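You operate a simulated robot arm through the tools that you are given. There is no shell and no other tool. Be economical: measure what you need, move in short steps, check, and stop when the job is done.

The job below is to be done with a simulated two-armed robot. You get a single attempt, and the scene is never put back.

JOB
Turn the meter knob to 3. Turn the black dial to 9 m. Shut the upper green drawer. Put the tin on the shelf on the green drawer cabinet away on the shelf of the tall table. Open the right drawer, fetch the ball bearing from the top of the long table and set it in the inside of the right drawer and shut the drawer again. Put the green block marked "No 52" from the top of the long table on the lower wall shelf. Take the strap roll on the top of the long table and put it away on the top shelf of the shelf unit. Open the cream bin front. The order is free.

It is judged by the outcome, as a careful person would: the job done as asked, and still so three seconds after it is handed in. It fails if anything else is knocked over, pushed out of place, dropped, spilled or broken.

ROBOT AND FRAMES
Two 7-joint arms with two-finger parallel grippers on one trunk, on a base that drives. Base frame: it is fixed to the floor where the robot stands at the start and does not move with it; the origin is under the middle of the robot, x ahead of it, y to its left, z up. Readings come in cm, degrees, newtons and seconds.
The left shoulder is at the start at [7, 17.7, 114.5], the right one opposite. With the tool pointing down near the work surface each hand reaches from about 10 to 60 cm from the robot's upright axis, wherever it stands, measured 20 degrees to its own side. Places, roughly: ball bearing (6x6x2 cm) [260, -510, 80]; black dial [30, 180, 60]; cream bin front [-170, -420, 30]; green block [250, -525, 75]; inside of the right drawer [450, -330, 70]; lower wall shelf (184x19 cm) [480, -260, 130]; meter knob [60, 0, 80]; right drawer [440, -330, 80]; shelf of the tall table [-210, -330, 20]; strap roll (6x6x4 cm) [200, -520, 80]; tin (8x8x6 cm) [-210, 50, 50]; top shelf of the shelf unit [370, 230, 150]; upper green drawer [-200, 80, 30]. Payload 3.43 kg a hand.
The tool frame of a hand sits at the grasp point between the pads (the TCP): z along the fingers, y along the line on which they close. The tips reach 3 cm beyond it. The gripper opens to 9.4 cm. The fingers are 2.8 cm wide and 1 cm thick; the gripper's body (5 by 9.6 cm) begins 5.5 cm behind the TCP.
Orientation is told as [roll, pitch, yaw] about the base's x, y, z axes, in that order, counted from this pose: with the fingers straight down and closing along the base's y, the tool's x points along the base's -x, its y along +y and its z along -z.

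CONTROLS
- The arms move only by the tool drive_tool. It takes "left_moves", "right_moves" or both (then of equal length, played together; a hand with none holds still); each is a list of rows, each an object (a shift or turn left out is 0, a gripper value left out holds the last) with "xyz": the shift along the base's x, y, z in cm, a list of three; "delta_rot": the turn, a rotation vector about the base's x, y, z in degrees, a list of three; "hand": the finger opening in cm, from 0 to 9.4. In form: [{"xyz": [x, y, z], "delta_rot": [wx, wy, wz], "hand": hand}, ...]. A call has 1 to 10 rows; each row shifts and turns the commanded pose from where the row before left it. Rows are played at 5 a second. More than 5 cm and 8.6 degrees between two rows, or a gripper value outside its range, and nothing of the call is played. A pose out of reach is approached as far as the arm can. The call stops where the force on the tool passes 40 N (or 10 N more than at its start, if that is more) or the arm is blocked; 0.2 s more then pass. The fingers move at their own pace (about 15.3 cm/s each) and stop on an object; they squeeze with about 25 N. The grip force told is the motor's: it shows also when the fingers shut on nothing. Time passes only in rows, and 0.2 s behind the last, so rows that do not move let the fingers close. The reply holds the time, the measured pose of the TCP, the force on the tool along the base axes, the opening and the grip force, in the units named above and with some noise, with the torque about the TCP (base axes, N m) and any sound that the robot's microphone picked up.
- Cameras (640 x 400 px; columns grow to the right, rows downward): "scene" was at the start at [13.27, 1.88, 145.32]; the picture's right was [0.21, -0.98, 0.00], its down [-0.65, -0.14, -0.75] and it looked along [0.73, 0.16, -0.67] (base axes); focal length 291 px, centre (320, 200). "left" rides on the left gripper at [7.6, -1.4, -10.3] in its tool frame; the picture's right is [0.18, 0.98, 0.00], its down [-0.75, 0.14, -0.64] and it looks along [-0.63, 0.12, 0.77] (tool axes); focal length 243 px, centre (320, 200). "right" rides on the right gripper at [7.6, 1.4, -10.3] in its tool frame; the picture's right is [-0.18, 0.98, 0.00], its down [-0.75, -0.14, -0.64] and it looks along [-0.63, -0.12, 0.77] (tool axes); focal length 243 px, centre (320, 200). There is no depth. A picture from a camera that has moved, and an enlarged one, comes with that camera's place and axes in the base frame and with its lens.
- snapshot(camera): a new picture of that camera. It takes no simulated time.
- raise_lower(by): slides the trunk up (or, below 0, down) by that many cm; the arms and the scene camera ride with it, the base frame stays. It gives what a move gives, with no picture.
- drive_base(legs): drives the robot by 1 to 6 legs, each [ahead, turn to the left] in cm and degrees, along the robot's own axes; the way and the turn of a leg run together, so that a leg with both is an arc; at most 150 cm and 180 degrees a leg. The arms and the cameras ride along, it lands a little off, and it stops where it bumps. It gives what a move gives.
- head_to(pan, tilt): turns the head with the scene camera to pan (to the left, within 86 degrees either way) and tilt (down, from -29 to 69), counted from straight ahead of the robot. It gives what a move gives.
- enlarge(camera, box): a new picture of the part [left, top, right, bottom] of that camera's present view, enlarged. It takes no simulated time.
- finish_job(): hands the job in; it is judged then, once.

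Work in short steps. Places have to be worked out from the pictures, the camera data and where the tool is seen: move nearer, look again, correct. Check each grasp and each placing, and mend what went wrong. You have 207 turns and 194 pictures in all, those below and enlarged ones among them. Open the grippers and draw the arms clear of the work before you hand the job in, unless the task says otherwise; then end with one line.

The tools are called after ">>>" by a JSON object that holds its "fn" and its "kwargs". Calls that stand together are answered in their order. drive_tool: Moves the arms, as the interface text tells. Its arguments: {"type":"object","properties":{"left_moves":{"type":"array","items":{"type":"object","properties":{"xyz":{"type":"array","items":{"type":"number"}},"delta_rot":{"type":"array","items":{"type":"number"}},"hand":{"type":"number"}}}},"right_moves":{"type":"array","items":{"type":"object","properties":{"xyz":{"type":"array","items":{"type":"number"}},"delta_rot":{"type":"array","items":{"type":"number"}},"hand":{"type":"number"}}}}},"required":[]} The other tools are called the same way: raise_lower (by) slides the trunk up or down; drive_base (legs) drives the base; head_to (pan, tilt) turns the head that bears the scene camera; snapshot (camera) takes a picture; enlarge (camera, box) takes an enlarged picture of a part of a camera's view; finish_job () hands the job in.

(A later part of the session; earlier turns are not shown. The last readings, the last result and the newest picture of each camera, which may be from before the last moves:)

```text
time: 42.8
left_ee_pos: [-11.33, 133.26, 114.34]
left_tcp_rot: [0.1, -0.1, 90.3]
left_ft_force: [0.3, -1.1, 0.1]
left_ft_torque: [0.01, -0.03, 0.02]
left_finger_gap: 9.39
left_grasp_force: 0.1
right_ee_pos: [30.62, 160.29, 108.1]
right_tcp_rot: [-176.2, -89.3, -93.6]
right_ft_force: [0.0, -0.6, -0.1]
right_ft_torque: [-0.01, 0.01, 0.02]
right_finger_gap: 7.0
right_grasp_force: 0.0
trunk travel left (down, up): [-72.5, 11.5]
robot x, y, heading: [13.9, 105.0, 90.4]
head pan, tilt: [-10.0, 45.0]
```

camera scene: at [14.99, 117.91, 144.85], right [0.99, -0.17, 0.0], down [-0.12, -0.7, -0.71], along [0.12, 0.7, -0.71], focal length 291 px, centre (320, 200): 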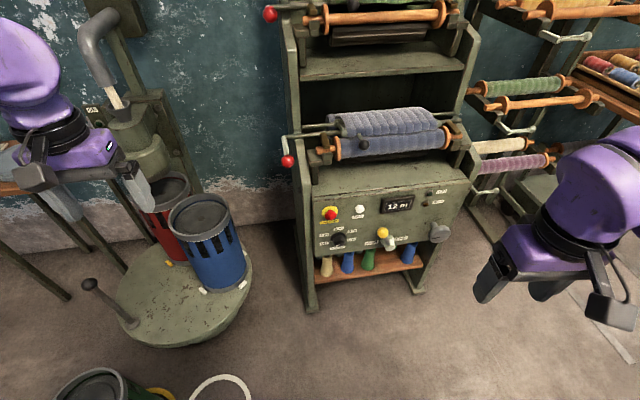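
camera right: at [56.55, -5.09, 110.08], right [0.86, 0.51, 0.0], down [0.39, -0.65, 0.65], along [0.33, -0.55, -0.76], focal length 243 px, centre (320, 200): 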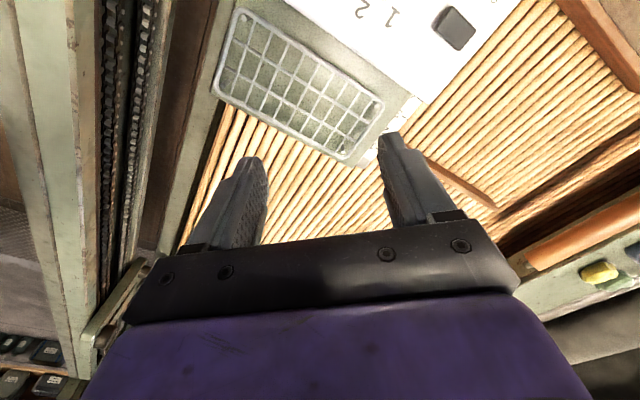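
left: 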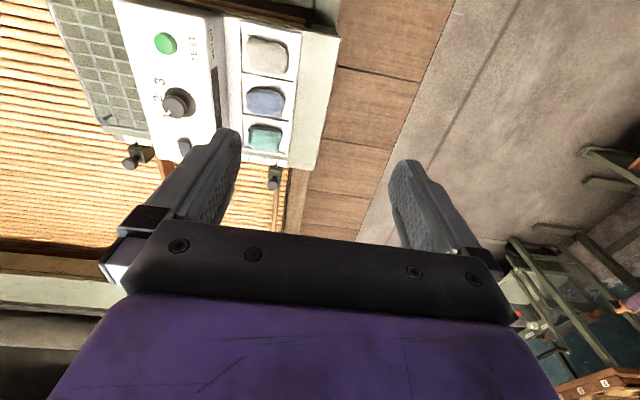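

The right hand points forward. I lower the trunk 46 cm so the hand comes to dial height, then look.

>>> {"fn": "raise_lower", "kwargs": {"by": -46}}

>>> {"fn": "snapshot", "kwargs": {"camera": "right"}}

>>> {"fn": "snapshot", "kwargs": {"camera": "scene"}}

```text
refused: -46 is not a number from -40 to 40
```

```text
162 pictures are left
camera right: at [29.34, 150.08, 100.38], right [-0.98, -0.01, 0.18], down [0.15, -0.65, 0.75], along [0.11, 0.76, 0.64], focal length 243 px, centre (320, 200)
```

right: 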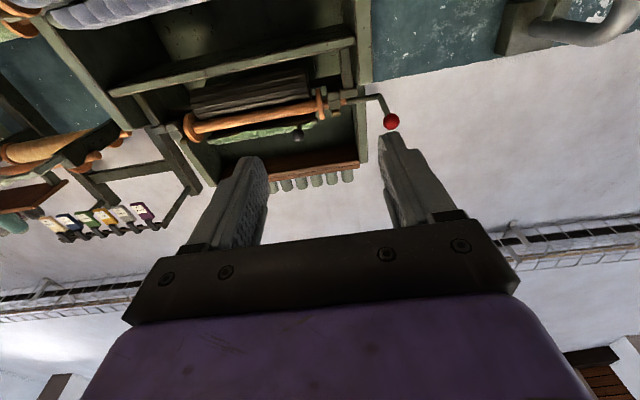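

```text
161 pictures are left
camera scene: at [15.0, 117.82, 144.85], right [0.99, -0.17, 0.0], down [-0.12, -0.7, -0.71], along [0.12, 0.7, -0.71], focal length 291 px, centre (320, 200)
```

scene: 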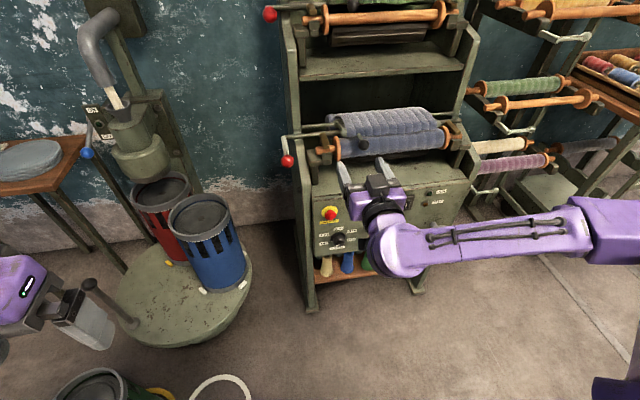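

Limit is 40 per call, so I lower in two parts; left hand is clear of the lever on the round table.

>>> {"fn": "raise_lower", "kwargs": {"by": -30}}

>>> {"fn": "raise_lower", "kwargs": {"by": -16}}

>>> {"fn": "head_to", "kwargs": {"pan": -10, "tilt": 25}}

>>> {"fn": "snapshot", "kwargs": {"camera": "right"}}

>>> {"fn": "snapshot", "kwargs": {"camera": "scene"}}

```text
time: 45.8
left_ee_pos: [-11.32, 133.24, 84.27]
left_tcp_rot: [0.0, 0.0, 90.3]
left_ft_force: [0.2, -0.4, 0.9]
left_ft_torque: [-0.03, 0.02, 0.01]
left_finger_gap: 9.39
left_grasp_force: 0.0
right_ee_pos: [30.83, 160.37, 78.25]
right_tcp_rot: [-175.9, -89.4, -93.8]
right_ft_force: [-0.7, 0.4, 1.0]
right_ft_torque: [-0.03, 0.01, 0.0]
right_finger_gap: 6.99
right_grasp_force: 0.1
trunk travel left (down, up): [-42.5, 41.5]
robot x, y, heading: [13.49, 104.52, 90.3]
head pan, tilt: [-10.0, 45.0]
```

```text
time: 47.7
left_ee_pos: [-11.28, 133.36, 68.28]
left_tcp_rot: [0.0, -0.2, 90.2]
left_ft_force: [-0.4, 0.8, -0.2]
left_ft_torque: [0.0, 0.0, -0.02]
left_finger_gap: 9.42
left_grasp_force: 0.0
right_ee_pos: [30.81, 160.39, 62.24]
right_tcp_rot: [-176.2, -89.5, -93.4]
right_ft_force: [0.0, -0.8, -0.7]
right_ft_torque: [-0.02, -0.01, -0.01]
right_finger_gap: 6.97
right_grasp_force: 0.1
trunk travel left (down, up): [-26.5, 57.5]
robot x, y, heading: [13.48, 104.46, 90.3]
head pan, tilt: [-10.0, 45.0]
```

```text
time: 48.5
left_ee_pos: [-11.21, 133.29, 68.24]
left_tcp_rot: [0.0, -0.2, 90.3]
left_ft_force: [-0.3, 0.3, 0.2]
left_ft_torque: [0.0, 0.02, 0.0]
left_finger_gap: 9.39
left_grasp_force: 0.1
right_ee_pos: [30.86, 160.21, 62.14]
right_tcp_rot: [-175.7, -89.6, -93.8]
right_ft_force: [-0.2, -0.5, -0.8]
right_ft_torque: [-0.01, -0.03, 0.02]
right_finger_gap: 7.0
right_grasp_force: 0.1
trunk travel left (down, up): [-26.5, 57.5]
robot x, y, heading: [13.55, 104.85, 90.3]
head pan, tilt: [-10.0, 25.0]
```

```text
160 pictures are left
camera right: at [29.33, 150.11, 54.37], right [-0.98, -0.01, 0.18], down [0.14, -0.65, 0.75], along [0.11, 0.76, 0.64], focal length 243 px, centre (320, 200)
```

right: 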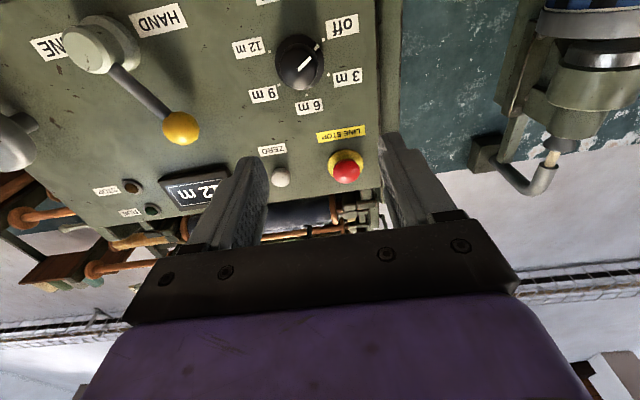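

```text
159 pictures are left
camera scene: at [15.16, 118.97, 101.9], right [0.99, -0.17, 0.0], down [-0.07, -0.42, -0.91], along [0.15, 0.89, -0.42], focal length 291 px, centre (320, 200)
```

scene: 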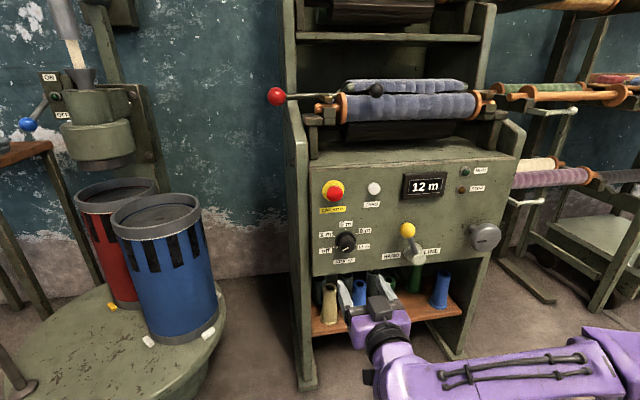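

>>> {"fn": "enlarge", "kwargs": {"camera": "right", "box": [220, 0, 380, 130]}}

>>> {"fn": "enlarge", "kwargs": {"camera": "scene", "box": [310, 200, 390, 280]}}

```text
3.08 times, centred on (300, 65) of right
camera zoom: at [29.33, 150.11, 54.37], right [-0.98, -0.01, 0.18], down [0.14, -0.65, 0.75], along [0.11, 0.76, 0.64], focal length 746 px, centre (382, 615)
```

zoom: 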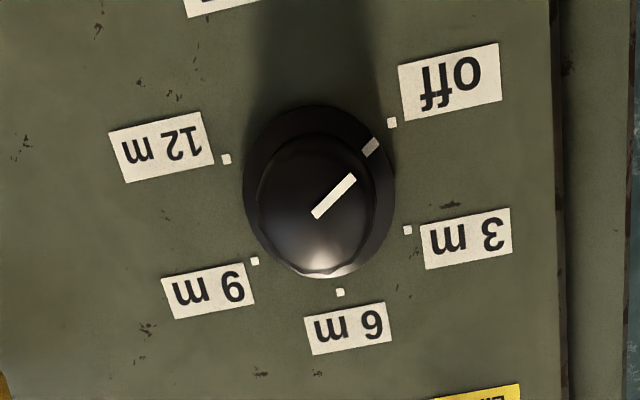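

```text
5.00 times, centred on (350, 240) of scene
camera zoom: at [15.16, 118.97, 101.9], right [0.99, -0.17, 0.0], down [-0.07, -0.42, -0.91], along [0.15, 0.89, -0.42], focal length 1456 px, centre (170, 0)
```

zoom: 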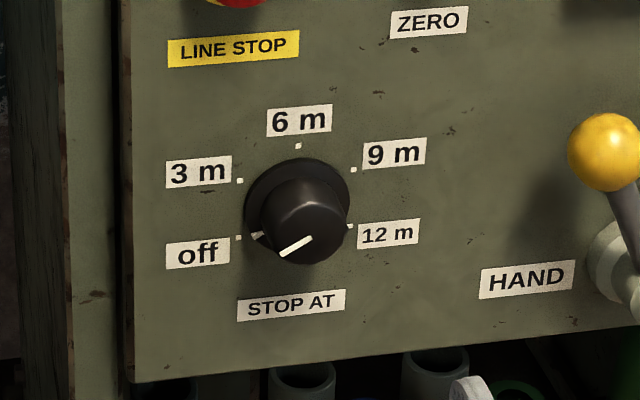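

The dial has 60° steps and points at "off", so 9 m is 180° clockwise. I'll do this in two 90° strokes. First I line up the hand at [32.3, y, 60] and pre-rotate −45°.

>>> {"fn": "drive_tool", "kwargs": {"right_moves": [{"xyz": [0.3, 0, -0.4], "delta_rot": [0, -7.5, 0]}, {"xyz": [0.3, 0, -0.4], "delta_rot": [0, -7.5, 0]}, {"xyz": [0.3, 0, -0.4], "delta_rot": [0, -7.5, 0]}, {"xyz": [0.3, 0, -0.4], "delta_rot": [0, -7.5, 0]}, {"xyz": [0.3, 0, -0.4], "delta_rot": [0, -7.5, 0]}, {"xyz": [0, 2, 0], "delta_rot": [0, -7.5, 0]}, {"xyz": [0, 2, 0]}, {"xyz": [0, 0, 0]}]}}

>>> {"fn": "snapshot", "kwargs": {"camera": "right"}}

>>> {"fn": "snapshot", "kwargs": {"camera": "scene"}}

```text
time: 50.3
left_ee_pos: [-11.2, 133.22, 68.39]
left_tcp_rot: [0.1, -0.1, 90.2]
left_ft_force: [0.3, 0.2, -0.2]
left_ft_torque: [0.01, -0.01, 0.01]
left_finger_gap: 9.42
left_grasp_force: 0.1
right_ee_pos: [32.34, 164.36, 60.0]
right_tcp_rot: [-90.1, -44.9, -179.3]
right_ft_force: [0.7, 1.6, 0.0]
right_ft_torque: [0.03, -0.01, -0.02]
right_finger_gap: 7.0
right_grasp_force: 0.1
trunk travel left (down, up): [-26.5, 57.5]
robot x, y, heading: [13.7, 104.67, 90.3]
head pan, tilt: [-10.0, 25.0]
```

```text
156 pictures are left
camera right: at [36.67, 154.15, 53.64], right [-0.82, -0.01, -0.57], down [-0.43, -0.65, 0.63], along [-0.37, 0.76, 0.53], focal length 243 px, centre (320, 200)
```

right: 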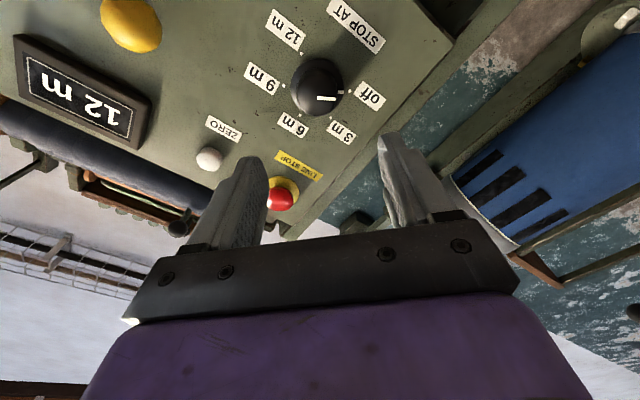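

```text
155 pictures are left
camera scene: at [15.16, 118.97, 101.9], right [0.99, -0.17, 0.0], down [-0.07, -0.42, -0.91], along [0.15, 0.89, -0.42], focal length 291 px, centre (320, 200)
```

scene: 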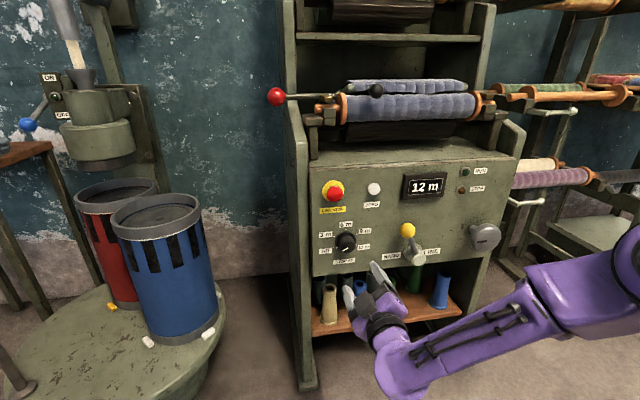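

Hand axis and dial agree within ~0.5 cm. I advance to y≈173 and look again.

>>> {"fn": "drive_tool", "kwargs": {"right_moves": [{"xyz": [0.1, 4.5, -0.2]}, {"xyz": [0.1, 4.2, -0.1]}, {"xyz": [0, 0, 0]}]}}

>>> {"fn": "snapshot", "kwargs": {"camera": "right"}}

>>> {"fn": "enlarge", "kwargs": {"camera": "scene", "box": [300, 200, 440, 320]}}

```text
time: 51.1
left_ee_pos: [-11.2, 133.36, 68.22]
left_tcp_rot: [0.0, 0.0, 90.3]
left_ft_force: [-0.1, -1.2, -0.6]
left_ft_torque: [-0.02, 0.02, 0.02]
left_finger_gap: 9.39
left_grasp_force: 0.0
right_ee_pos: [32.46, 172.89, 59.81]
right_tcp_rot: [-90.2, -45.0, -179.4]
right_ft_force: [0.2, 0.4, 0.0]
right_ft_torque: [0.0, 0.0, -0.04]
right_finger_gap: 7.02
right_grasp_force: 0.0
trunk travel left (down, up): [-26.5, 57.5]
robot x, y, heading: [13.43, 104.85, 89.9]
head pan, tilt: [-10.0, 25.0]
```

```text
154 pictures are left
camera right: at [36.77, 162.82, 53.36], right [-0.82, -0.01, -0.56], down [-0.43, -0.65, 0.63], along [-0.37, 0.76, 0.53], focal length 243 px, centre (320, 200)
```

right: 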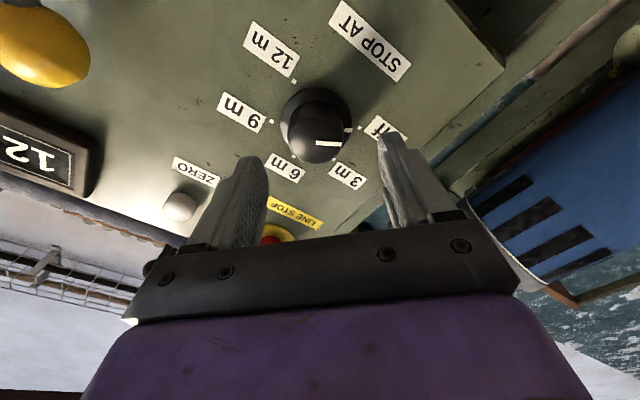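

```text
3.33 times, centred on (370, 260) of scene
camera zoom: at [15.16, 118.97, 101.9], right [0.99, -0.17, 0.0], down [-0.07, -0.42, -0.91], along [0.15, 0.89, -0.42], focal length 971 px, centre (153, 0)
```

zoom: 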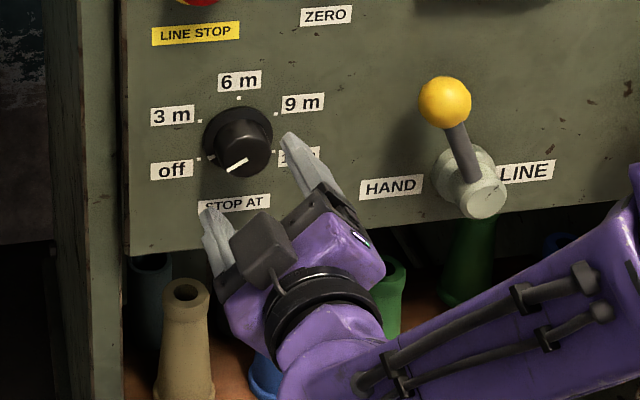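

Face of the dial is ~5.9 cm beyond the TCP (y≈178.7). I advance 4.2 cm, close and turn the first 90°.

>>> {"fn": "drive_tool", "kwargs": {"right_moves": [{"xyz": [0, 2.2, 0]}, {"xyz": [0, 2.0, 0]}, {"xyz": [0, 0, 0]}]}}

>>> {"fn": "snapshot", "kwargs": {"camera": "right"}}

```text
time: 51.9
left_ee_pos: [-11.28, 133.32, 68.18]
left_tcp_rot: [0.1, -0.2, 90.4]
left_ft_force: [0.0, -0.4, 0.1]
left_ft_torque: [-0.01, 0.02, -0.03]
left_finger_gap: 9.4
left_grasp_force: 0.1
right_ee_pos: [32.44, 177.13, 59.85]
right_tcp_rot: [-90.1, -45.0, -179.5]
right_ft_force: [-0.6, 0.1, 0.9]
right_ft_torque: [0.01, 0.05, 0.01]
right_finger_gap: 7.0
right_grasp_force: 0.1
trunk travel left (down, up): [-26.5, 57.5]
robot x, y, heading: [13.53, 104.71, 90.2]
head pan, tilt: [-10.0, 25.0]
```

```text
152 pictures are left
camera right: at [36.8, 167.0, 53.36], right [-0.82, -0.01, -0.57], down [-0.43, -0.65, 0.63], along [-0.37, 0.76, 0.53], focal length 243 px, centre (320, 200)
```

right: 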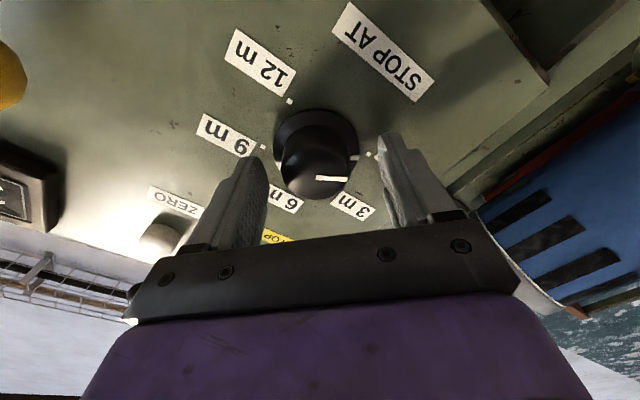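

Well positioned. Grip and turn +90°.

>>> {"fn": "drive_tool", "kwargs": {"right_moves": [{"hand": 2.5}, {"hand": 2.5}, {"delta_rot": [0, 8.5, 0]}, {"delta_rot": [0, 8.5, 0]}, {"delta_rot": [0, 8.5, 0]}, {"delta_rot": [0, 8.5, 0]}, {"delta_rot": [0, 8.5, 0]}, {"delta_rot": [0, 8.5, 0]}, {"delta_rot": [0, 8.5, 0]}, {"xyz": [0, 0, 0]}]}}

>>> {"fn": "snapshot", "kwargs": {"camera": "right"}}

```text
time: 54.1
left_ee_pos: [-11.16, 133.32, 68.26]
left_tcp_rot: [0.0, -0.1, 90.3]
left_ft_force: [-0.2, -0.2, -0.1]
left_ft_torque: [0.0, -0.01, 0.02]
left_finger_gap: 9.4
left_grasp_force: 0.1
right_ee_pos: [32.52, 177.14, 59.99]
right_tcp_rot: [92.7, -75.3, -2.5]
right_ft_force: [10.4, 16.7, 15.2]
right_ft_torque: [0.13, 0.07, -0.13]
right_finger_gap: 4.14
right_grasp_force: 45.7
trunk travel left (down, up): [-26.5, 57.5]
robot x, y, heading: [13.53, 104.88, 90.3]
head pan, tilt: [-10.0, 25.0]
```

```text
151 pictures are left
camera right: at [29.2, 167.03, 52.78], right [-0.9, -0.01, 0.43], down [0.33, -0.65, 0.69], along [0.27, 0.76, 0.59], focal length 243 px, centre (320, 200)
```

right: 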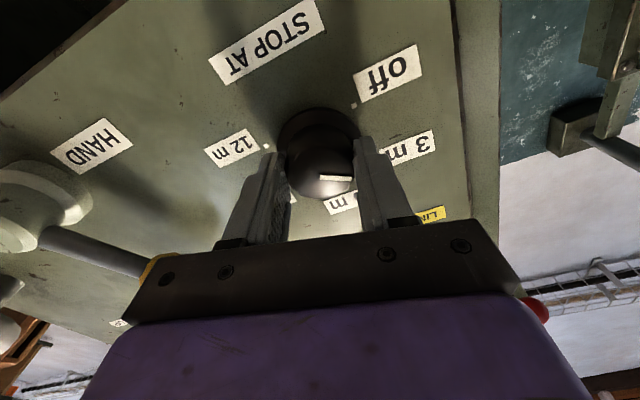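

The knob follows the hand (60° done). I continue another 60°.

>>> {"fn": "drive_tool", "kwargs": {"right_moves": [{"delta_rot": [0, 8.5, 0]}, {"delta_rot": [0, 8.5, 0]}, {"delta_rot": [0, 8.5, 0]}, {"delta_rot": [0, 8.5, 0]}, {"delta_rot": [0, 8.5, 0]}, {"delta_rot": [0, 8.5, 0]}, {"delta_rot": [0, 8.5, 0]}, {"xyz": [0, 0, 0]}]}}

>>> {"fn": "snapshot", "kwargs": {"camera": "right"}}

```text
time: 55.9
left_ee_pos: [-11.25, 133.28, 68.33]
left_tcp_rot: [0.0, -0.3, 90.2]
left_ft_force: [0.2, 0.5, -0.2]
left_ft_torque: [0.0, -0.03, 0.0]
left_finger_gap: 9.37
left_grasp_force: 0.1
right_ee_pos: [32.52, 177.11, 60.02]
right_tcp_rot: [90.7, -16.0, -0.5]
right_ft_force: [9.5, 13.6, 16.3]
right_ft_torque: [-0.22, 0.02, -0.92]
right_finger_gap: 4.12
right_grasp_force: 44.8
trunk travel left (down, up): [-26.5, 57.5]
robot x, y, heading: [13.39, 104.72, 90.3]
head pan, tilt: [-10.0, 25.0]
```

```text
150 pictures are left
camera right: at [24.65, 167.0, 59.09], right [-0.09, -0.01, 1.0], down [0.76, -0.65, 0.06], along [0.64, 0.76, 0.07], focal length 243 px, centre (320, 200)
```

right: 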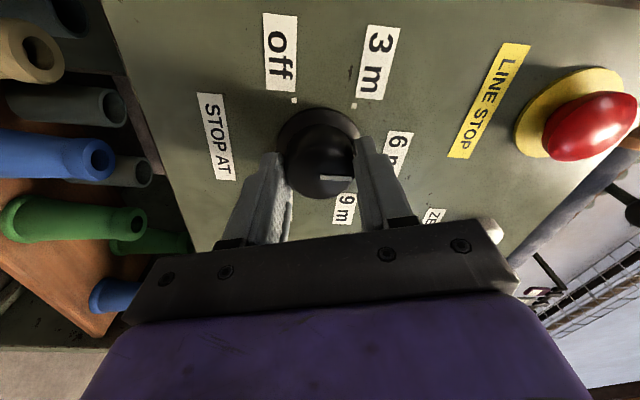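

Now at 120°. I continue the last 60° if the wrist allows.

>>> {"fn": "drive_tool", "kwargs": {"right_moves": [{"delta_rot": [0, 8.5, 0]}, {"delta_rot": [0, 8.5, 0]}, {"delta_rot": [0, 8.5, 0]}, {"delta_rot": [0, 8.5, 0]}, {"delta_rot": [0, 8.5, 0]}, {"delta_rot": [0, 8.5, 0]}, {"delta_rot": [0, 8.5, 0]}, {"xyz": [0, 0, 0]}]}}

>>> {"fn": "snapshot", "kwargs": {"camera": "right"}}

```text
time: 57.7
left_ee_pos: [-11.18, 133.22, 68.34]
left_tcp_rot: [0.0, -0.2, 90.3]
left_ft_force: [-0.4, 0.5, -0.2]
left_ft_torque: [-0.03, 0.0, 0.01]
left_finger_gap: 9.39
left_grasp_force: 0.1
right_ee_pos: [32.53, 177.15, 59.93]
right_tcp_rot: [90.2, 43.6, -0.4]
right_ft_force: [9.6, 15.9, 19.6]
right_ft_torque: [-0.51, -0.01, 0.37]
right_finger_gap: 4.17
right_grasp_force: 45.6
trunk travel left (down, up): [-26.5, 57.5]
robot x, y, heading: [13.74, 104.67, 90.3]
head pan, tilt: [-10.0, 25.0]
```

```text
149 pictures are left
camera right: at [27.79, 166.97, 66.21], right [0.81, -0.01, 0.58], down [0.44, -0.65, -0.62], along [0.38, 0.76, -0.52], focal length 243 px, centre (320, 200)
```

right: 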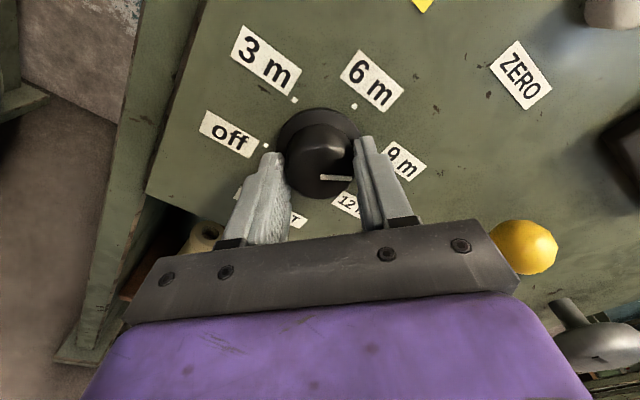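

178° turned. I open and draw straight back, then check.

>>> {"fn": "drive_tool", "kwargs": {"right_moves": [{"hand": 7}, {"hand": 7}, {"xyz": [0, -4, 0]}, {"xyz": [0, -4.5, 0]}, {"xyz": [0, -4.5, 0]}, {"xyz": [0, 0, 0]}]}}

>>> {"fn": "enlarge", "kwargs": {"camera": "scene", "box": [310, 200, 390, 280]}}

>>> {"fn": "enlarge", "kwargs": {"camera": "right", "box": [220, 0, 420, 150]}}

```text
time: 59.1
left_ee_pos: [-11.27, 133.3, 68.2]
left_tcp_rot: [-0.1, -0.1, 90.3]
left_ft_force: [-0.5, 0.1, 0.2]
left_ft_torque: [-0.02, -0.02, 0.03]
left_finger_gap: 9.41
left_grasp_force: 0.1
right_ee_pos: [32.33, 164.03, 59.83]
right_tcp_rot: [90.0, 43.4, -0.6]
right_ft_force: [-0.1, 0.3, -0.2]
right_ft_torque: [-0.03, -0.01, 0.02]
right_finger_gap: 6.98
right_grasp_force: 0.1
trunk travel left (down, up): [-26.5, 57.5]
robot x, y, heading: [13.75, 104.71, 90.1]
head pan, tilt: [-10.0, 25.0]
```

```text
5.00 times, centred on (350, 240) of scene
camera zoom: at [15.2, 118.97, 101.9], right [0.99, -0.17, 0.0], down [-0.07, -0.42, -0.91], along [0.15, 0.89, -0.42], focal length 1456 px, centre (170, 0)
```

zoom: 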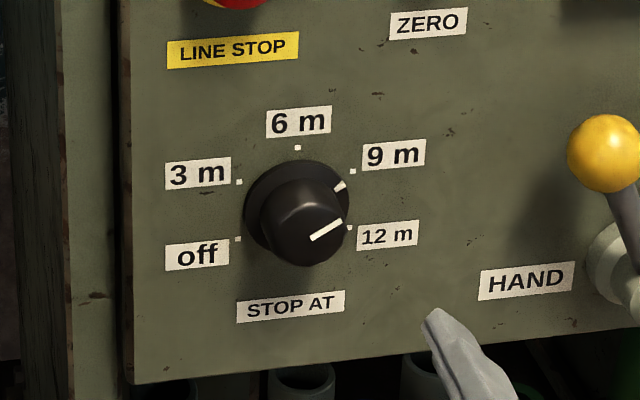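

```text
2.67 times, centred on (320, 75) of right
camera zoom: at [27.76, 153.91, 66.11], right [0.81, -0.01, 0.59], down [0.44, -0.65, -0.62], along [0.38, 0.76, -0.52], focal length 647 px, centre (320, 533)
```

zoom: 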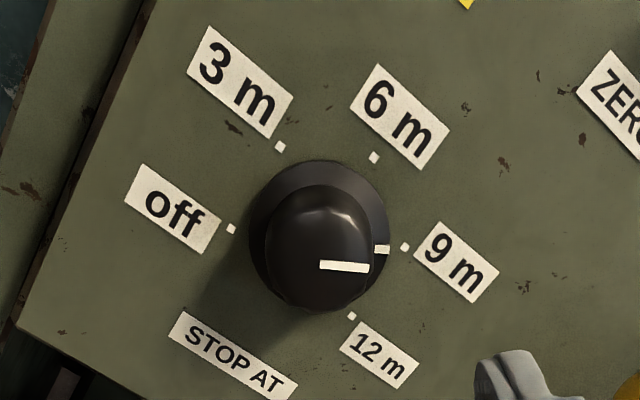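

Dial is on 9 m. I unwind the wrist while drawing the hand in.

>>> {"fn": "drive_tool", "kwargs": {"right_moves": [{"xyz": [0, -1.5, 0], "delta_rot": [0, -8.5, 0]}, {"xyz": [0, -1.5, 0], "delta_rot": [0, -8.5, 0]}, {"xyz": [0, -1.5, 0], "delta_rot": [0, -8.5, 0]}, {"delta_rot": [0, -8.5, 0]}, {"delta_rot": [0, -8.5, 0]}, {"delta_rot": [0, -8.5, 0]}, {"delta_rot": [0, -8.5, 0]}, {"delta_rot": [0, -8.5, 0]}, {"delta_rot": [0, -8.5, 0]}, {"delta_rot": [0, -8.5, 0]}]}}

>>> {"fn": "drive_tool", "kwargs": {"right_moves": [{"delta_rot": [0, -8.5, 0]}, {"delta_rot": [0, -8.5, 0]}, {"delta_rot": [0, -8.5, 0]}, {"delta_rot": [0, -8.5, 0]}, {"delta_rot": [0, -8.5, 0]}, {"delta_rot": [0, -6, 0]}, {"xyz": [0, 0, 0]}]}}

>>> {"fn": "head_to", "kwargs": {"pan": 86, "tilt": 20}}

>>> {"fn": "snapshot", "kwargs": {"camera": "scene"}}

```text
time: 61.3
left_ee_pos: [-11.26, 133.43, 68.26]
left_tcp_rot: [0.0, 0.0, 90.4]
left_ft_force: [-0.1, -0.4, -0.1]
left_ft_torque: [-0.01, 0.02, 0.0]
left_finger_gap: 9.42
left_grasp_force: 0.1
right_ee_pos: [32.45, 159.74, 59.94]
right_tcp_rot: [90.8, -41.7, -0.7]
right_ft_force: [-0.2, 0.8, -0.7]
right_ft_torque: [0.0, 0.02, 0.01]
right_finger_gap: 7.02
right_grasp_force: 0.1
trunk travel left (down, up): [-26.5, 57.5]
robot x, y, heading: [13.81, 104.51, 90.5]
head pan, tilt: [-10.0, 25.0]
```

```text
time: 62.9
left_ee_pos: [-11.31, 133.42, 68.26]
left_tcp_rot: [-0.1, 0.0, 90.4]
left_ft_force: [0.1, -0.2, 0.0]
left_ft_torque: [-0.01, 0.04, -0.02]
left_finger_gap: 9.35
left_grasp_force: 0.1
right_ee_pos: [32.48, 159.63, 59.85]
right_tcp_rot: [-165.0, -89.4, -104.7]
right_ft_force: [-0.2, -0.4, 0.5]
right_ft_torque: [-0.01, 0.02, 0.0]
right_finger_gap: 7.0
right_grasp_force: 0.2
trunk travel left (down, up): [-26.5, 57.5]
robot x, y, heading: [13.57, 104.4, 90.1]
head pan, tilt: [-10.0, 25.0]
```

```text
time: 64.6
left_ee_pos: [-11.26, 133.33, 68.27]
left_tcp_rot: [0.0, 0.0, 90.2]
left_ft_force: [0.4, 0.2, 0.5]
left_ft_torque: [-0.01, -0.01, 0.01]
left_finger_gap: 9.42
left_grasp_force: 0.1
right_ee_pos: [32.42, 159.67, 59.72]
right_tcp_rot: [-176.0, -89.5, -93.7]
right_ft_force: [-0.7, -0.5, 0.3]
right_ft_torque: [0.02, -0.04, -0.01]
right_finger_gap: 7.0
right_grasp_force: 0.0
trunk travel left (down, up): [-26.5, 57.5]
robot x, y, heading: [13.3, 104.56, 90.1]
head pan, tilt: [85.9, 20.0]
```

```text
146 pictures are left
camera scene: at [4.34, 110.51, 102.71], right [0.07, 1.0, 0.0], down [0.34, -0.02, -0.94], along [-0.94, 0.06, -0.34], focal length 291 px, centre (320, 200)
```

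scene: 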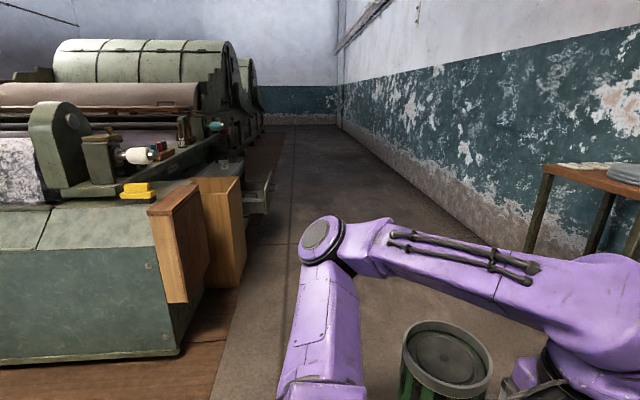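

>>> {"fn": "enlarge", "kwargs": {"camera": "scene", "box": [140, 120, 300, 230]}}

```text
3.64 times, centred on (220, 175) of scene
camera zoom: at [4.34, 110.51, 102.71], right [0.07, 1.0, 0.0], down [0.34, -0.02, -0.94], along [-0.94, 0.06, -0.34], focal length 1059 px, centre (684, 291)
```

zoom: 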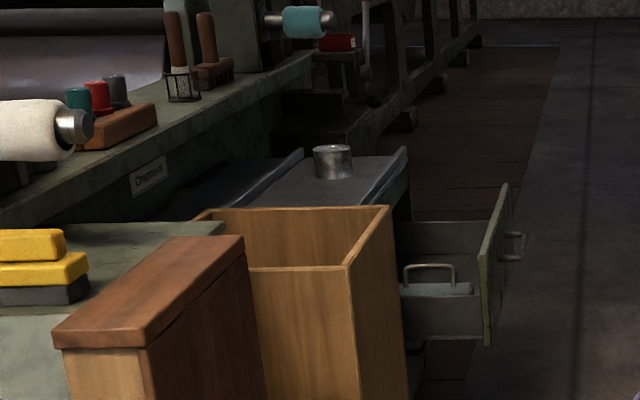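

The green drawer front stands open at about y≈85 facing +y, and the tin is on top of the cabinet. I raise the trunk for clearance and drive round to face it.

>>> {"fn": "raise_lower", "kwargs": {"by": 38}}

>>> {"fn": "drive_tool", "kwargs": {"right_moves": [{"xyz": [0, -4, 0]}, {"xyz": [0, -4, 0]}, {"xyz": [0, -4, 0]}, {"xyz": [0, 0, 0], "hand": 0}]}}

>>> {"fn": "drive_base", "kwargs": {"legs": [[0, 90], [140, 0], [0, -35]]}}

>>> {"fn": "head_to", "kwargs": {"pan": 30, "tilt": 40}}

>>> {"fn": "snapshot", "kwargs": {"camera": "scene"}}

```text
time: 68.3
left_ee_pos: [-11.15, 133.35, 106.29]
left_tcp_rot: [0.0, -0.1, 90.3]
left_ft_force: [0.3, 0.3, -0.1]
left_ft_torque: [-0.01, -0.01, 0.02]
left_finger_gap: 9.42
left_grasp_force: 0.1
right_ee_pos: [32.46, 159.73, 97.73]
right_tcp_rot: [-175.6, -89.7, -94.1]
right_ft_force: [-0.3, -0.8, -0.3]
right_ft_torque: [-0.04, 0.01, -0.02]
right_finger_gap: 7.01
right_grasp_force: 0.1
trunk travel left (down, up): [-64.5, 19.5]
robot x, y, heading: [13.83, 104.69, 90.4]
head pan, tilt: [85.9, 20.0]
```

```text
time: 69.3
left_ee_pos: [-11.28, 133.32, 106.34]
left_tcp_rot: [0.0, -0.1, 90.3]
left_ft_force: [0.2, -0.3, 0.0]
left_ft_torque: [-0.01, 0.0, -0.01]
left_finger_gap: 9.42
left_grasp_force: 0.1
right_ee_pos: [31.19, 152.65, 96.17]
right_tcp_rot: [129.1, -88.0, -39.5]
right_ft_force: [0.4, -0.3, 1.0]
right_ft_torque: [-0.01, 0.0, -0.01]
right_finger_gap: 0.0
right_grasp_force: 24.9
right hand out of reach, approached as far as the arm can: row 2, 3
trunk travel left (down, up): [-64.5, 19.5]
robot x, y, heading: [14.07, 104.63, 90.2]
head pan, tilt: [85.9, 20.0]
```

```text
time: 81.7
left_ee_pos: [-163.09, 100.77, 106.25]
left_tcp_rot: [0.0, -0.1, 144.8]
left_ft_force: [-0.1, -0.6, -0.2]
left_ft_torque: [0.01, -0.01, 0.01]
left_finger_gap: 9.36
left_grasp_force: 0.1
right_ee_pos: [-154.11, 146.78, 95.65]
right_tcp_rot: [107.7, -88.3, 36.3]
right_ft_force: [-1.0, 0.6, -0.1]
right_ft_torque: [0.01, 0.0, 0.01]
right_finger_gap: 0.0
right_grasp_force: 24.9
trunk travel left (down, up): [-64.5, 19.5]
robot x, y, heading: [-125.52, 104.64, 144.6]
head pan, tilt: [85.9, 20.0]
```

```text
time: 83.0
left_ee_pos: [-163.11, 100.77, 106.2]
left_tcp_rot: [0.0, -0.1, 144.8]
left_ft_force: [0.9, -0.7, -0.3]
left_ft_torque: [0.02, 0.03, -0.02]
left_finger_gap: 9.39
left_grasp_force: 0.0
right_ee_pos: [-154.22, 146.75, 95.7]
right_tcp_rot: [105.4, -87.9, 38.4]
right_ft_force: [0.7, -0.1, 0.4]
right_ft_torque: [-0.05, -0.03, -0.03]
right_finger_gap: 0.0
right_grasp_force: 24.9
trunk travel left (down, up): [-64.5, 19.5]
robot x, y, heading: [-125.24, 104.4, 144.7]
head pan, tilt: [30.0, 40.0]
```

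```text
144 pictures are left
camera scene: at [-137.93, 108.21, 137.57], right [0.09, 1.0, 0.0], down [0.64, -0.06, -0.77], along [-0.76, 0.07, -0.64], focal length 291 px, centre (320, 200)
```

scene: 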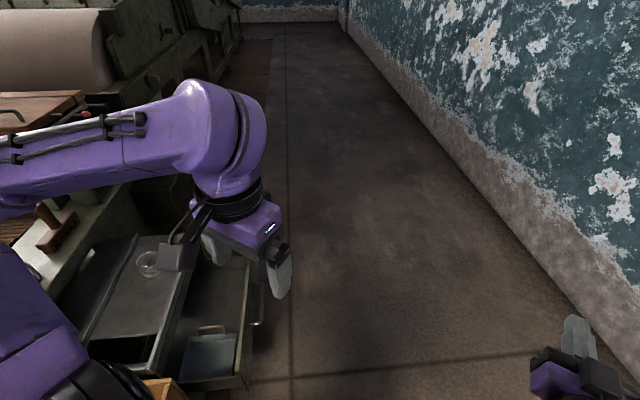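

Clear way. I drive 90 cm ahead, then turn left to face −y.

>>> {"fn": "drive_base", "kwargs": {"legs": [[92, 0], [0, 125]]}}

>>> {"fn": "head_to", "kwargs": {"pan": 0, "tilt": 45}}

>>> {"fn": "snapshot", "kwargs": {"camera": "scene"}}

```text
time: 93.0
left_ee_pos: [-176.18, 129.44, 106.27]
left_tcp_rot: [0.0, -0.2, -89.5]
left_ft_force: [-0.7, -1.1, -0.4]
left_ft_torque: [0.0, 0.0, -0.01]
left_finger_gap: 9.4
left_grasp_force: 0.0
right_ee_pos: [-218.86, 109.92, 95.62]
right_tcp_rot: [104.4, -88.0, 165.0]
right_ft_force: [0.4, 0.8, 0.0]
right_ft_torque: [-0.02, -0.01, -0.01]
right_finger_gap: 0.0
right_grasp_force: 25.2
trunk travel left (down, up): [-64.5, 19.5]
robot x, y, heading: [-201.28, 157.53, -89.6]
head pan, tilt: [30.0, 40.0]
```

```text
time: 94.0
left_ee_pos: [-176.24, 129.38, 106.18]
left_tcp_rot: [0.0, -0.1, -89.6]
left_ft_force: [0.7, -0.9, 0.1]
left_ft_torque: [0.0, 0.01, -0.01]
left_finger_gap: 9.37
left_grasp_force: 0.0
right_ee_pos: [-218.9, 109.92, 95.65]
right_tcp_rot: [104.3, -88.1, 164.9]
right_ft_force: [-0.1, -0.8, -0.3]
right_ft_torque: [-0.01, 0.0, -0.03]
right_finger_gap: 0.0
right_grasp_force: 25.0
trunk travel left (down, up): [-64.5, 19.5]
robot x, y, heading: [-201.42, 157.62, -89.4]
head pan, tilt: [0.0, 45.0]
```

```text
143 pictures are left
camera scene: at [-201.05, 144.83, 136.85], right [-1.0, -0.01, 0.0], down [-0.01, 0.71, -0.71], along [0.01, -0.71, -0.71], focal length 291 px, centre (320, 200)
```

scene: 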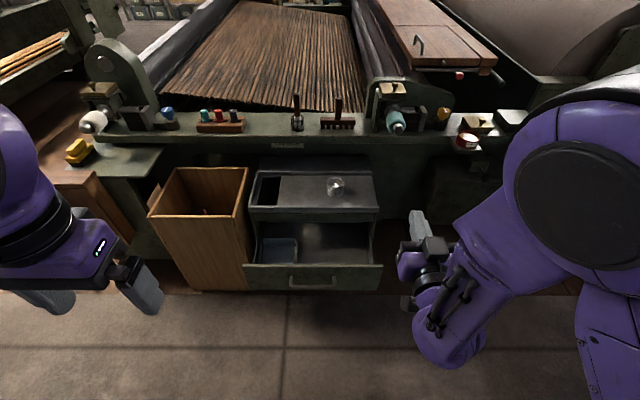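

The drawer front is at y≈84, z 22–42, centred x≈−197. I lower the trunk so the closed right fingers are at z≈37.

>>> {"fn": "raise_lower", "kwargs": {"by": -40}}

>>> {"fn": "raise_lower", "kwargs": {"by": -18}}

>>> {"fn": "drive_tool", "kwargs": {"right_moves": [{"xyz": [4, -1, 0]}, {"xyz": [4, -1, 0]}, {"xyz": [4, -1, 0]}, {"xyz": [4, -1, 0]}, {"xyz": [0, 0, 0]}]}}

>>> {"fn": "snapshot", "kwargs": {"camera": "scene"}}

```text
time: 97.8
left_ee_pos: [-176.35, 129.51, 66.35]
left_tcp_rot: [0.0, 0.0, -89.5]
left_ft_force: [0.3, -0.1, -0.4]
left_ft_torque: [0.01, -0.01, 0.02]
left_finger_gap: 9.4
left_grasp_force: 0.1
right_ee_pos: [-218.88, 110.0, 55.74]
right_tcp_rot: [104.2, -88.0, 165.3]
right_ft_force: [-0.3, 1.2, 0.8]
right_ft_torque: [-0.02, -0.03, 0.01]
right_finger_gap: 0.0
right_grasp_force: 25.4
trunk travel left (down, up): [-24.5, 59.5]
robot x, y, heading: [-200.99, 157.87, -89.6]
head pan, tilt: [0.0, 45.0]
```

```text
time: 99.8
left_ee_pos: [-176.26, 129.35, 48.22]
left_tcp_rot: [0.0, -0.1, -89.5]
left_ft_force: [-0.8, -0.2, 0.0]
left_ft_torque: [-0.03, 0.03, 0.0]
left_finger_gap: 9.41
left_grasp_force: 0.0
right_ee_pos: [-218.92, 109.9, 37.69]
right_tcp_rot: [104.3, -88.0, 165.0]
right_ft_force: [0.2, -0.2, -0.1]
right_ft_torque: [-0.04, 0.04, -0.01]
right_finger_gap: 0.0
right_grasp_force: 25.2
trunk travel left (down, up): [-6.5, 77.5]
robot x, y, heading: [-201.26, 157.92, -89.5]
head pan, tilt: [0.0, 45.0]
```

```text
time: 101.2
left_ee_pos: [-176.44, 129.31, 48.34]
left_tcp_rot: [0.0, -0.1, -89.5]
left_ft_force: [0.0, -0.4, 0.8]
left_ft_torque: [-0.01, -0.01, 0.06]
left_finger_gap: 9.39
left_grasp_force: 0.1
right_ee_pos: [-204.86, 104.62, 39.86]
right_tcp_rot: [93.5, -82.9, 172.3]
right_ft_force: [-0.7, -0.2, 0.2]
right_ft_torque: [0.01, 0.0, -0.01]
right_finger_gap: 0.0
right_grasp_force: 24.8
trunk travel left (down, up): [-6.5, 77.5]
robot x, y, heading: [-201.19, 157.78, -89.4]
head pan, tilt: [0.0, 45.0]
stopped in row 5 (right hand): the arm was blocked; the commanded pose is now the measured one
```

```text
142 pictures are left
camera scene: at [-201.07, 144.83, 78.85], right [-1.0, -0.01, 0.0], down [-0.01, 0.71, -0.71], along [0.01, -0.71, -0.71], focal length 291 px, centre (320, 200)
```

scene: 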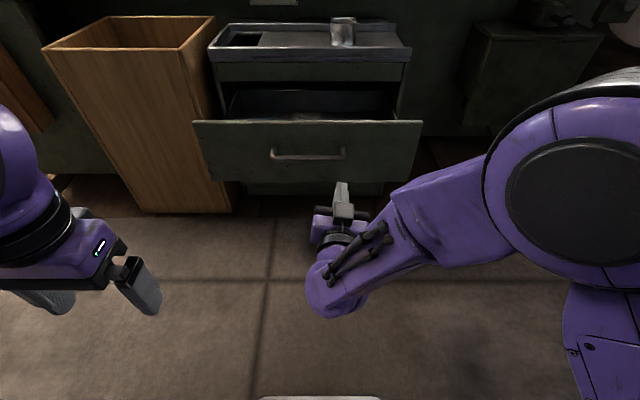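

The fingers point at the drawer front just above its handle. I drive 14 cm forward so they come close to it, then check.

>>> {"fn": "drive_tool", "kwargs": {"right_moves": [{"xyz": [0, 0, 0.8]}, {"xyz": [0, 0, 0]}]}}

>>> {"fn": "drive_base", "kwargs": {"legs": [[14, 0]]}}

>>> {"fn": "drive_tool", "kwargs": {"right_moves": [{"xyz": [0, -2, 0]}, {"xyz": [0, -2, 0]}, {"xyz": [0, -2, 0]}, {"xyz": [0, 0, 0]}]}}

>>> {"fn": "snapshot", "kwargs": {"camera": "scene"}}

```text
time: 101.8
left_ee_pos: [-176.24, 129.38, 48.21]
left_tcp_rot: [0.0, -0.1, -89.6]
left_ft_force: [0.3, -0.1, 0.1]
left_ft_torque: [0.02, 0.0, 0.03]
left_finger_gap: 9.39
left_grasp_force: 0.1
right_ee_pos: [-204.6, 104.63, 40.46]
right_tcp_rot: [93.7, -83.3, 172.6]
right_ft_force: [-0.9, -0.1, 0.3]
right_ft_torque: [0.0, 0.02, -0.01]
right_finger_gap: 0.0
right_grasp_force: 25.1
trunk travel left (down, up): [-6.5, 77.5]
robot x, y, heading: [-201.16, 157.75, -89.6]
head pan, tilt: [0.0, 45.0]
```

```text
time: 103.1
left_ee_pos: [-176.21, 115.41, 48.34]
left_tcp_rot: [0.0, -0.1, -89.5]
left_ft_force: [-0.3, 1.7, -0.4]
left_ft_torque: [0.0, 0.05, 0.01]
left_finger_gap: 9.38
left_grasp_force: 0.1
right_ee_pos: [-204.57, 90.81, 40.5]
right_tcp_rot: [93.5, -83.2, 172.6]
right_ft_force: [-0.8, -0.5, -0.8]
right_ft_torque: [-0.02, -0.02, -0.05]
right_finger_gap: 0.0
right_grasp_force: 24.8
trunk travel left (down, up): [-6.5, 77.5]
robot x, y, heading: [-201.09, 144.15, -89.3]
head pan, tilt: [0.0, 45.0]
```

```text
time: 104.1
left_ee_pos: [-176.23, 115.42, 48.34]
left_tcp_rot: [0.0, -0.1, -89.6]
left_ft_force: [-0.7, 0.0, 0.3]
left_ft_torque: [-0.02, 0.03, 0.0]
left_finger_gap: 9.38
left_grasp_force: 0.0
right_ee_pos: [-204.58, 84.77, 40.53]
right_tcp_rot: [93.5, -83.2, 172.7]
right_ft_force: [-0.6, 0.4, -1.0]
right_ft_torque: [0.02, 0.0, -0.01]
right_finger_gap: 0.02
right_grasp_force: 24.7
trunk travel left (down, up): [-6.5, 77.5]
robot x, y, heading: [-201.51, 144.18, -89.5]
head pan, tilt: [0.0, 45.0]
```

```text
141 pictures are left
camera scene: at [-200.95, 130.91, 78.84], right [-1.0, -0.01, 0.0], down [-0.01, 0.71, -0.71], along [0.01, -0.71, -0.71], focal length 291 px, centre (320, 200)
```

scene: 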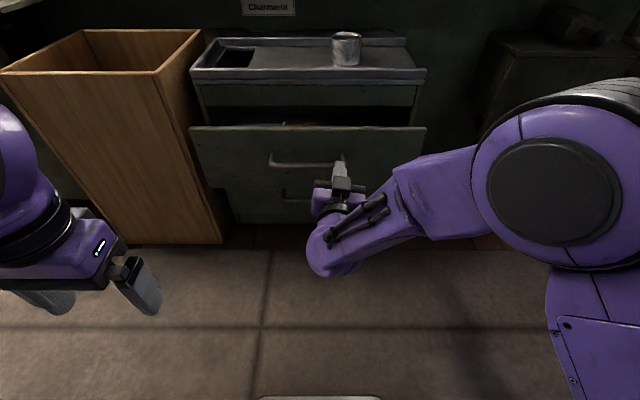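

The drawer is already sliding in. I keep pushing in steps till it stops.

>>> {"fn": "drive_tool", "kwargs": {"right_moves": [{"xyz": [0, -2, 0]}, {"xyz": [0, -2, 0]}, {"xyz": [0, -2, 0]}, {"xyz": [0, -2, 0]}, {"xyz": [0, -2, 0]}, {"xyz": [0, 0, 0]}]}}

>>> {"fn": "snapshot", "kwargs": {"camera": "scene"}}

```text
time: 105.3
left_ee_pos: [-176.26, 115.55, 48.4]
left_tcp_rot: [-0.1, -0.1, -89.6]
left_ft_force: [-0.5, -0.1, 0.3]
left_ft_torque: [0.02, 0.02, 0.0]
left_finger_gap: 9.4
left_grasp_force: 0.1
right_ee_pos: [-204.73, 75.67, 40.62]
right_tcp_rot: [93.6, -83.1, 172.2]
right_ft_force: [-1.8, 14.5, 6.4]
right_ft_torque: [-0.06, -0.06, 0.03]
right_finger_gap: 0.02
right_grasp_force: 24.8
trunk travel left (down, up): [-6.5, 77.5]
robot x, y, heading: [-200.86, 144.1, -89.5]
head pan, tilt: [0.0, 45.0]
stopped in row 5 (right hand): the force on the tool passed its limit at 89 N (the readings are from after the stop); the commanded pose is now the measured one
```

```text
140 pictures are left
camera scene: at [-200.97, 131.07, 78.88], right [-1.0, -0.01, 0.0], down [0.0, 0.71, -0.71], along [0.0, -0.71, -0.71], focal length 291 px, centre (320, 200)
```

scene: 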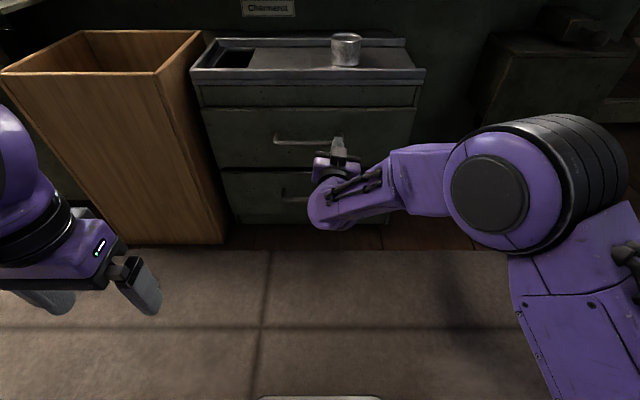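

The drawer hit its stop and looks shut. I back off and verify.

>>> {"fn": "drive_tool", "kwargs": {"right_moves": [{"xyz": [0, 3, 0]}, {"xyz": [0, 4, 0]}, {"xyz": [0, 4, 0]}, {"xyz": [0, 4, 0]}, {"xyz": [0, 0, 0]}]}}

>>> {"fn": "enlarge", "kwargs": {"camera": "scene", "box": [180, 20, 440, 220]}}

```text
time: 106.5
left_ee_pos: [-176.18, 115.47, 48.25]
left_tcp_rot: [0.1, -0.1, -89.5]
left_ft_force: [-0.3, 0.4, 0.7]
left_ft_torque: [0.01, 0.0, -0.02]
left_finger_gap: 9.42
left_grasp_force: 0.0
right_ee_pos: [-206.11, 89.73, 41.64]
right_tcp_rot: [89.7, -80.0, 173.8]
right_ft_force: [0.3, 0.5, 0.1]
right_ft_torque: [-0.02, 0.0, -0.02]
right_finger_gap: 0.0
right_grasp_force: 25.8
trunk travel left (down, up): [-6.5, 77.5]
robot x, y, heading: [-201.06, 144.25, -89.7]
head pan, tilt: [0.0, 45.0]
```

```text
2.00 times, centred on (310, 120) of scene
camera zoom: at [-200.96, 130.92, 78.85], right [-1.0, -0.01, 0.0], down [-0.01, 0.71, -0.71], along [0.0, -0.71, -0.71], focal length 583 px, centre (340, 360)
```

zoom: 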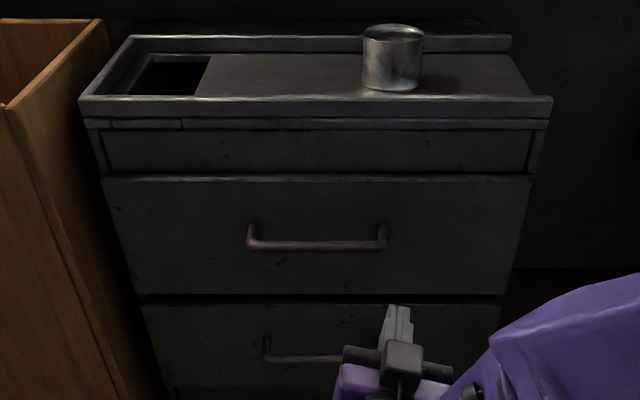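

The upper drawer is flush and shut. The tin is at about [−207, 55, 55]. I raise the trunk and turn the right hand down, opened.

>>> {"fn": "raise_lower", "kwargs": {"by": 40}}

>>> {"fn": "drive_tool", "kwargs": {"right_moves": [{"xyz": [0, 1, 0], "delta_rot": [8.2, 0, 0], "hand": 9.4}, {"xyz": [0, 1, 0], "delta_rot": [8.2, 0, 0]}, {"xyz": [0, 1, 0], "delta_rot": [8.2, 0, 0]}, {"xyz": [0, 1, 0], "delta_rot": [8.2, 0, 0]}, {"delta_rot": [8.2, 0, 0]}, {"delta_rot": [8.2, 0, 0]}, {"delta_rot": [8.2, 0, 0]}, {"delta_rot": [8.2, 0, 0]}, {"delta_rot": [8.2, 0, 0]}, {"delta_rot": [7, 0, 0]}]}}

>>> {"fn": "raise_lower", "kwargs": {"by": 8}}

```text
time: 110.4
left_ee_pos: [-176.25, 115.48, 88.25]
left_tcp_rot: [0.1, 0.0, -89.5]
left_ft_force: [0.0, 0.0, 0.7]
left_ft_torque: [0.01, -0.01, 0.01]
left_finger_gap: 9.41
left_grasp_force: 0.2
right_ee_pos: [-205.69, 89.68, 81.69]
right_tcp_rot: [90.4, -80.0, 173.6]
right_ft_force: [-0.1, -0.3, -0.2]
right_ft_torque: [0.02, 0.0, -0.01]
right_finger_gap: 0.01
right_grasp_force: 25.2
trunk travel left (down, up): [-46.5, 37.5]
robot x, y, heading: [-200.91, 143.86, -89.5]
head pan, tilt: [0.0, 45.0]
```

```text
time: 112.6
left_ee_pos: [-176.25, 115.47, 88.27]
left_tcp_rot: [0.0, -0.1, -89.5]
left_ft_force: [0.0, 0.6, 0.0]
left_ft_torque: [0.02, 0.03, 0.02]
left_finger_gap: 9.4
left_grasp_force: 0.1
right_ee_pos: [-204.67, 94.48, 80.45]
right_tcp_rot: [-2.8, -9.7, -96.9]
right_ft_force: [-0.2, 0.3, -0.7]
right_ft_torque: [0.05, 0.0, -0.03]
right_finger_gap: 9.42
right_grasp_force: 0.1
trunk travel left (down, up): [-46.5, 37.5]
robot x, y, heading: [-201.16, 143.87, -89.6]
head pan, tilt: [0.0, 45.0]
```

```text
time: 113.7
left_ee_pos: [-176.24, 115.6, 96.28]
left_tcp_rot: [0.1, 0.0, -89.5]
left_ft_force: [-0.1, 0.1, -0.3]
left_ft_torque: [0.0, -0.01, -0.01]
left_finger_gap: 9.39
left_grasp_force: 0.1
right_ee_pos: [-204.58, 94.43, 88.42]
right_tcp_rot: [-2.9, -9.9, -96.9]
right_ft_force: [-0.2, 0.1, 0.6]
right_ft_torque: [-0.01, 0.0, 0.04]
right_finger_gap: 9.41
right_grasp_force: 0.1
trunk travel left (down, up): [-54.5, 29.5]
robot x, y, heading: [-200.91, 143.91, -89.9]
head pan, tilt: [0.0, 45.0]
```

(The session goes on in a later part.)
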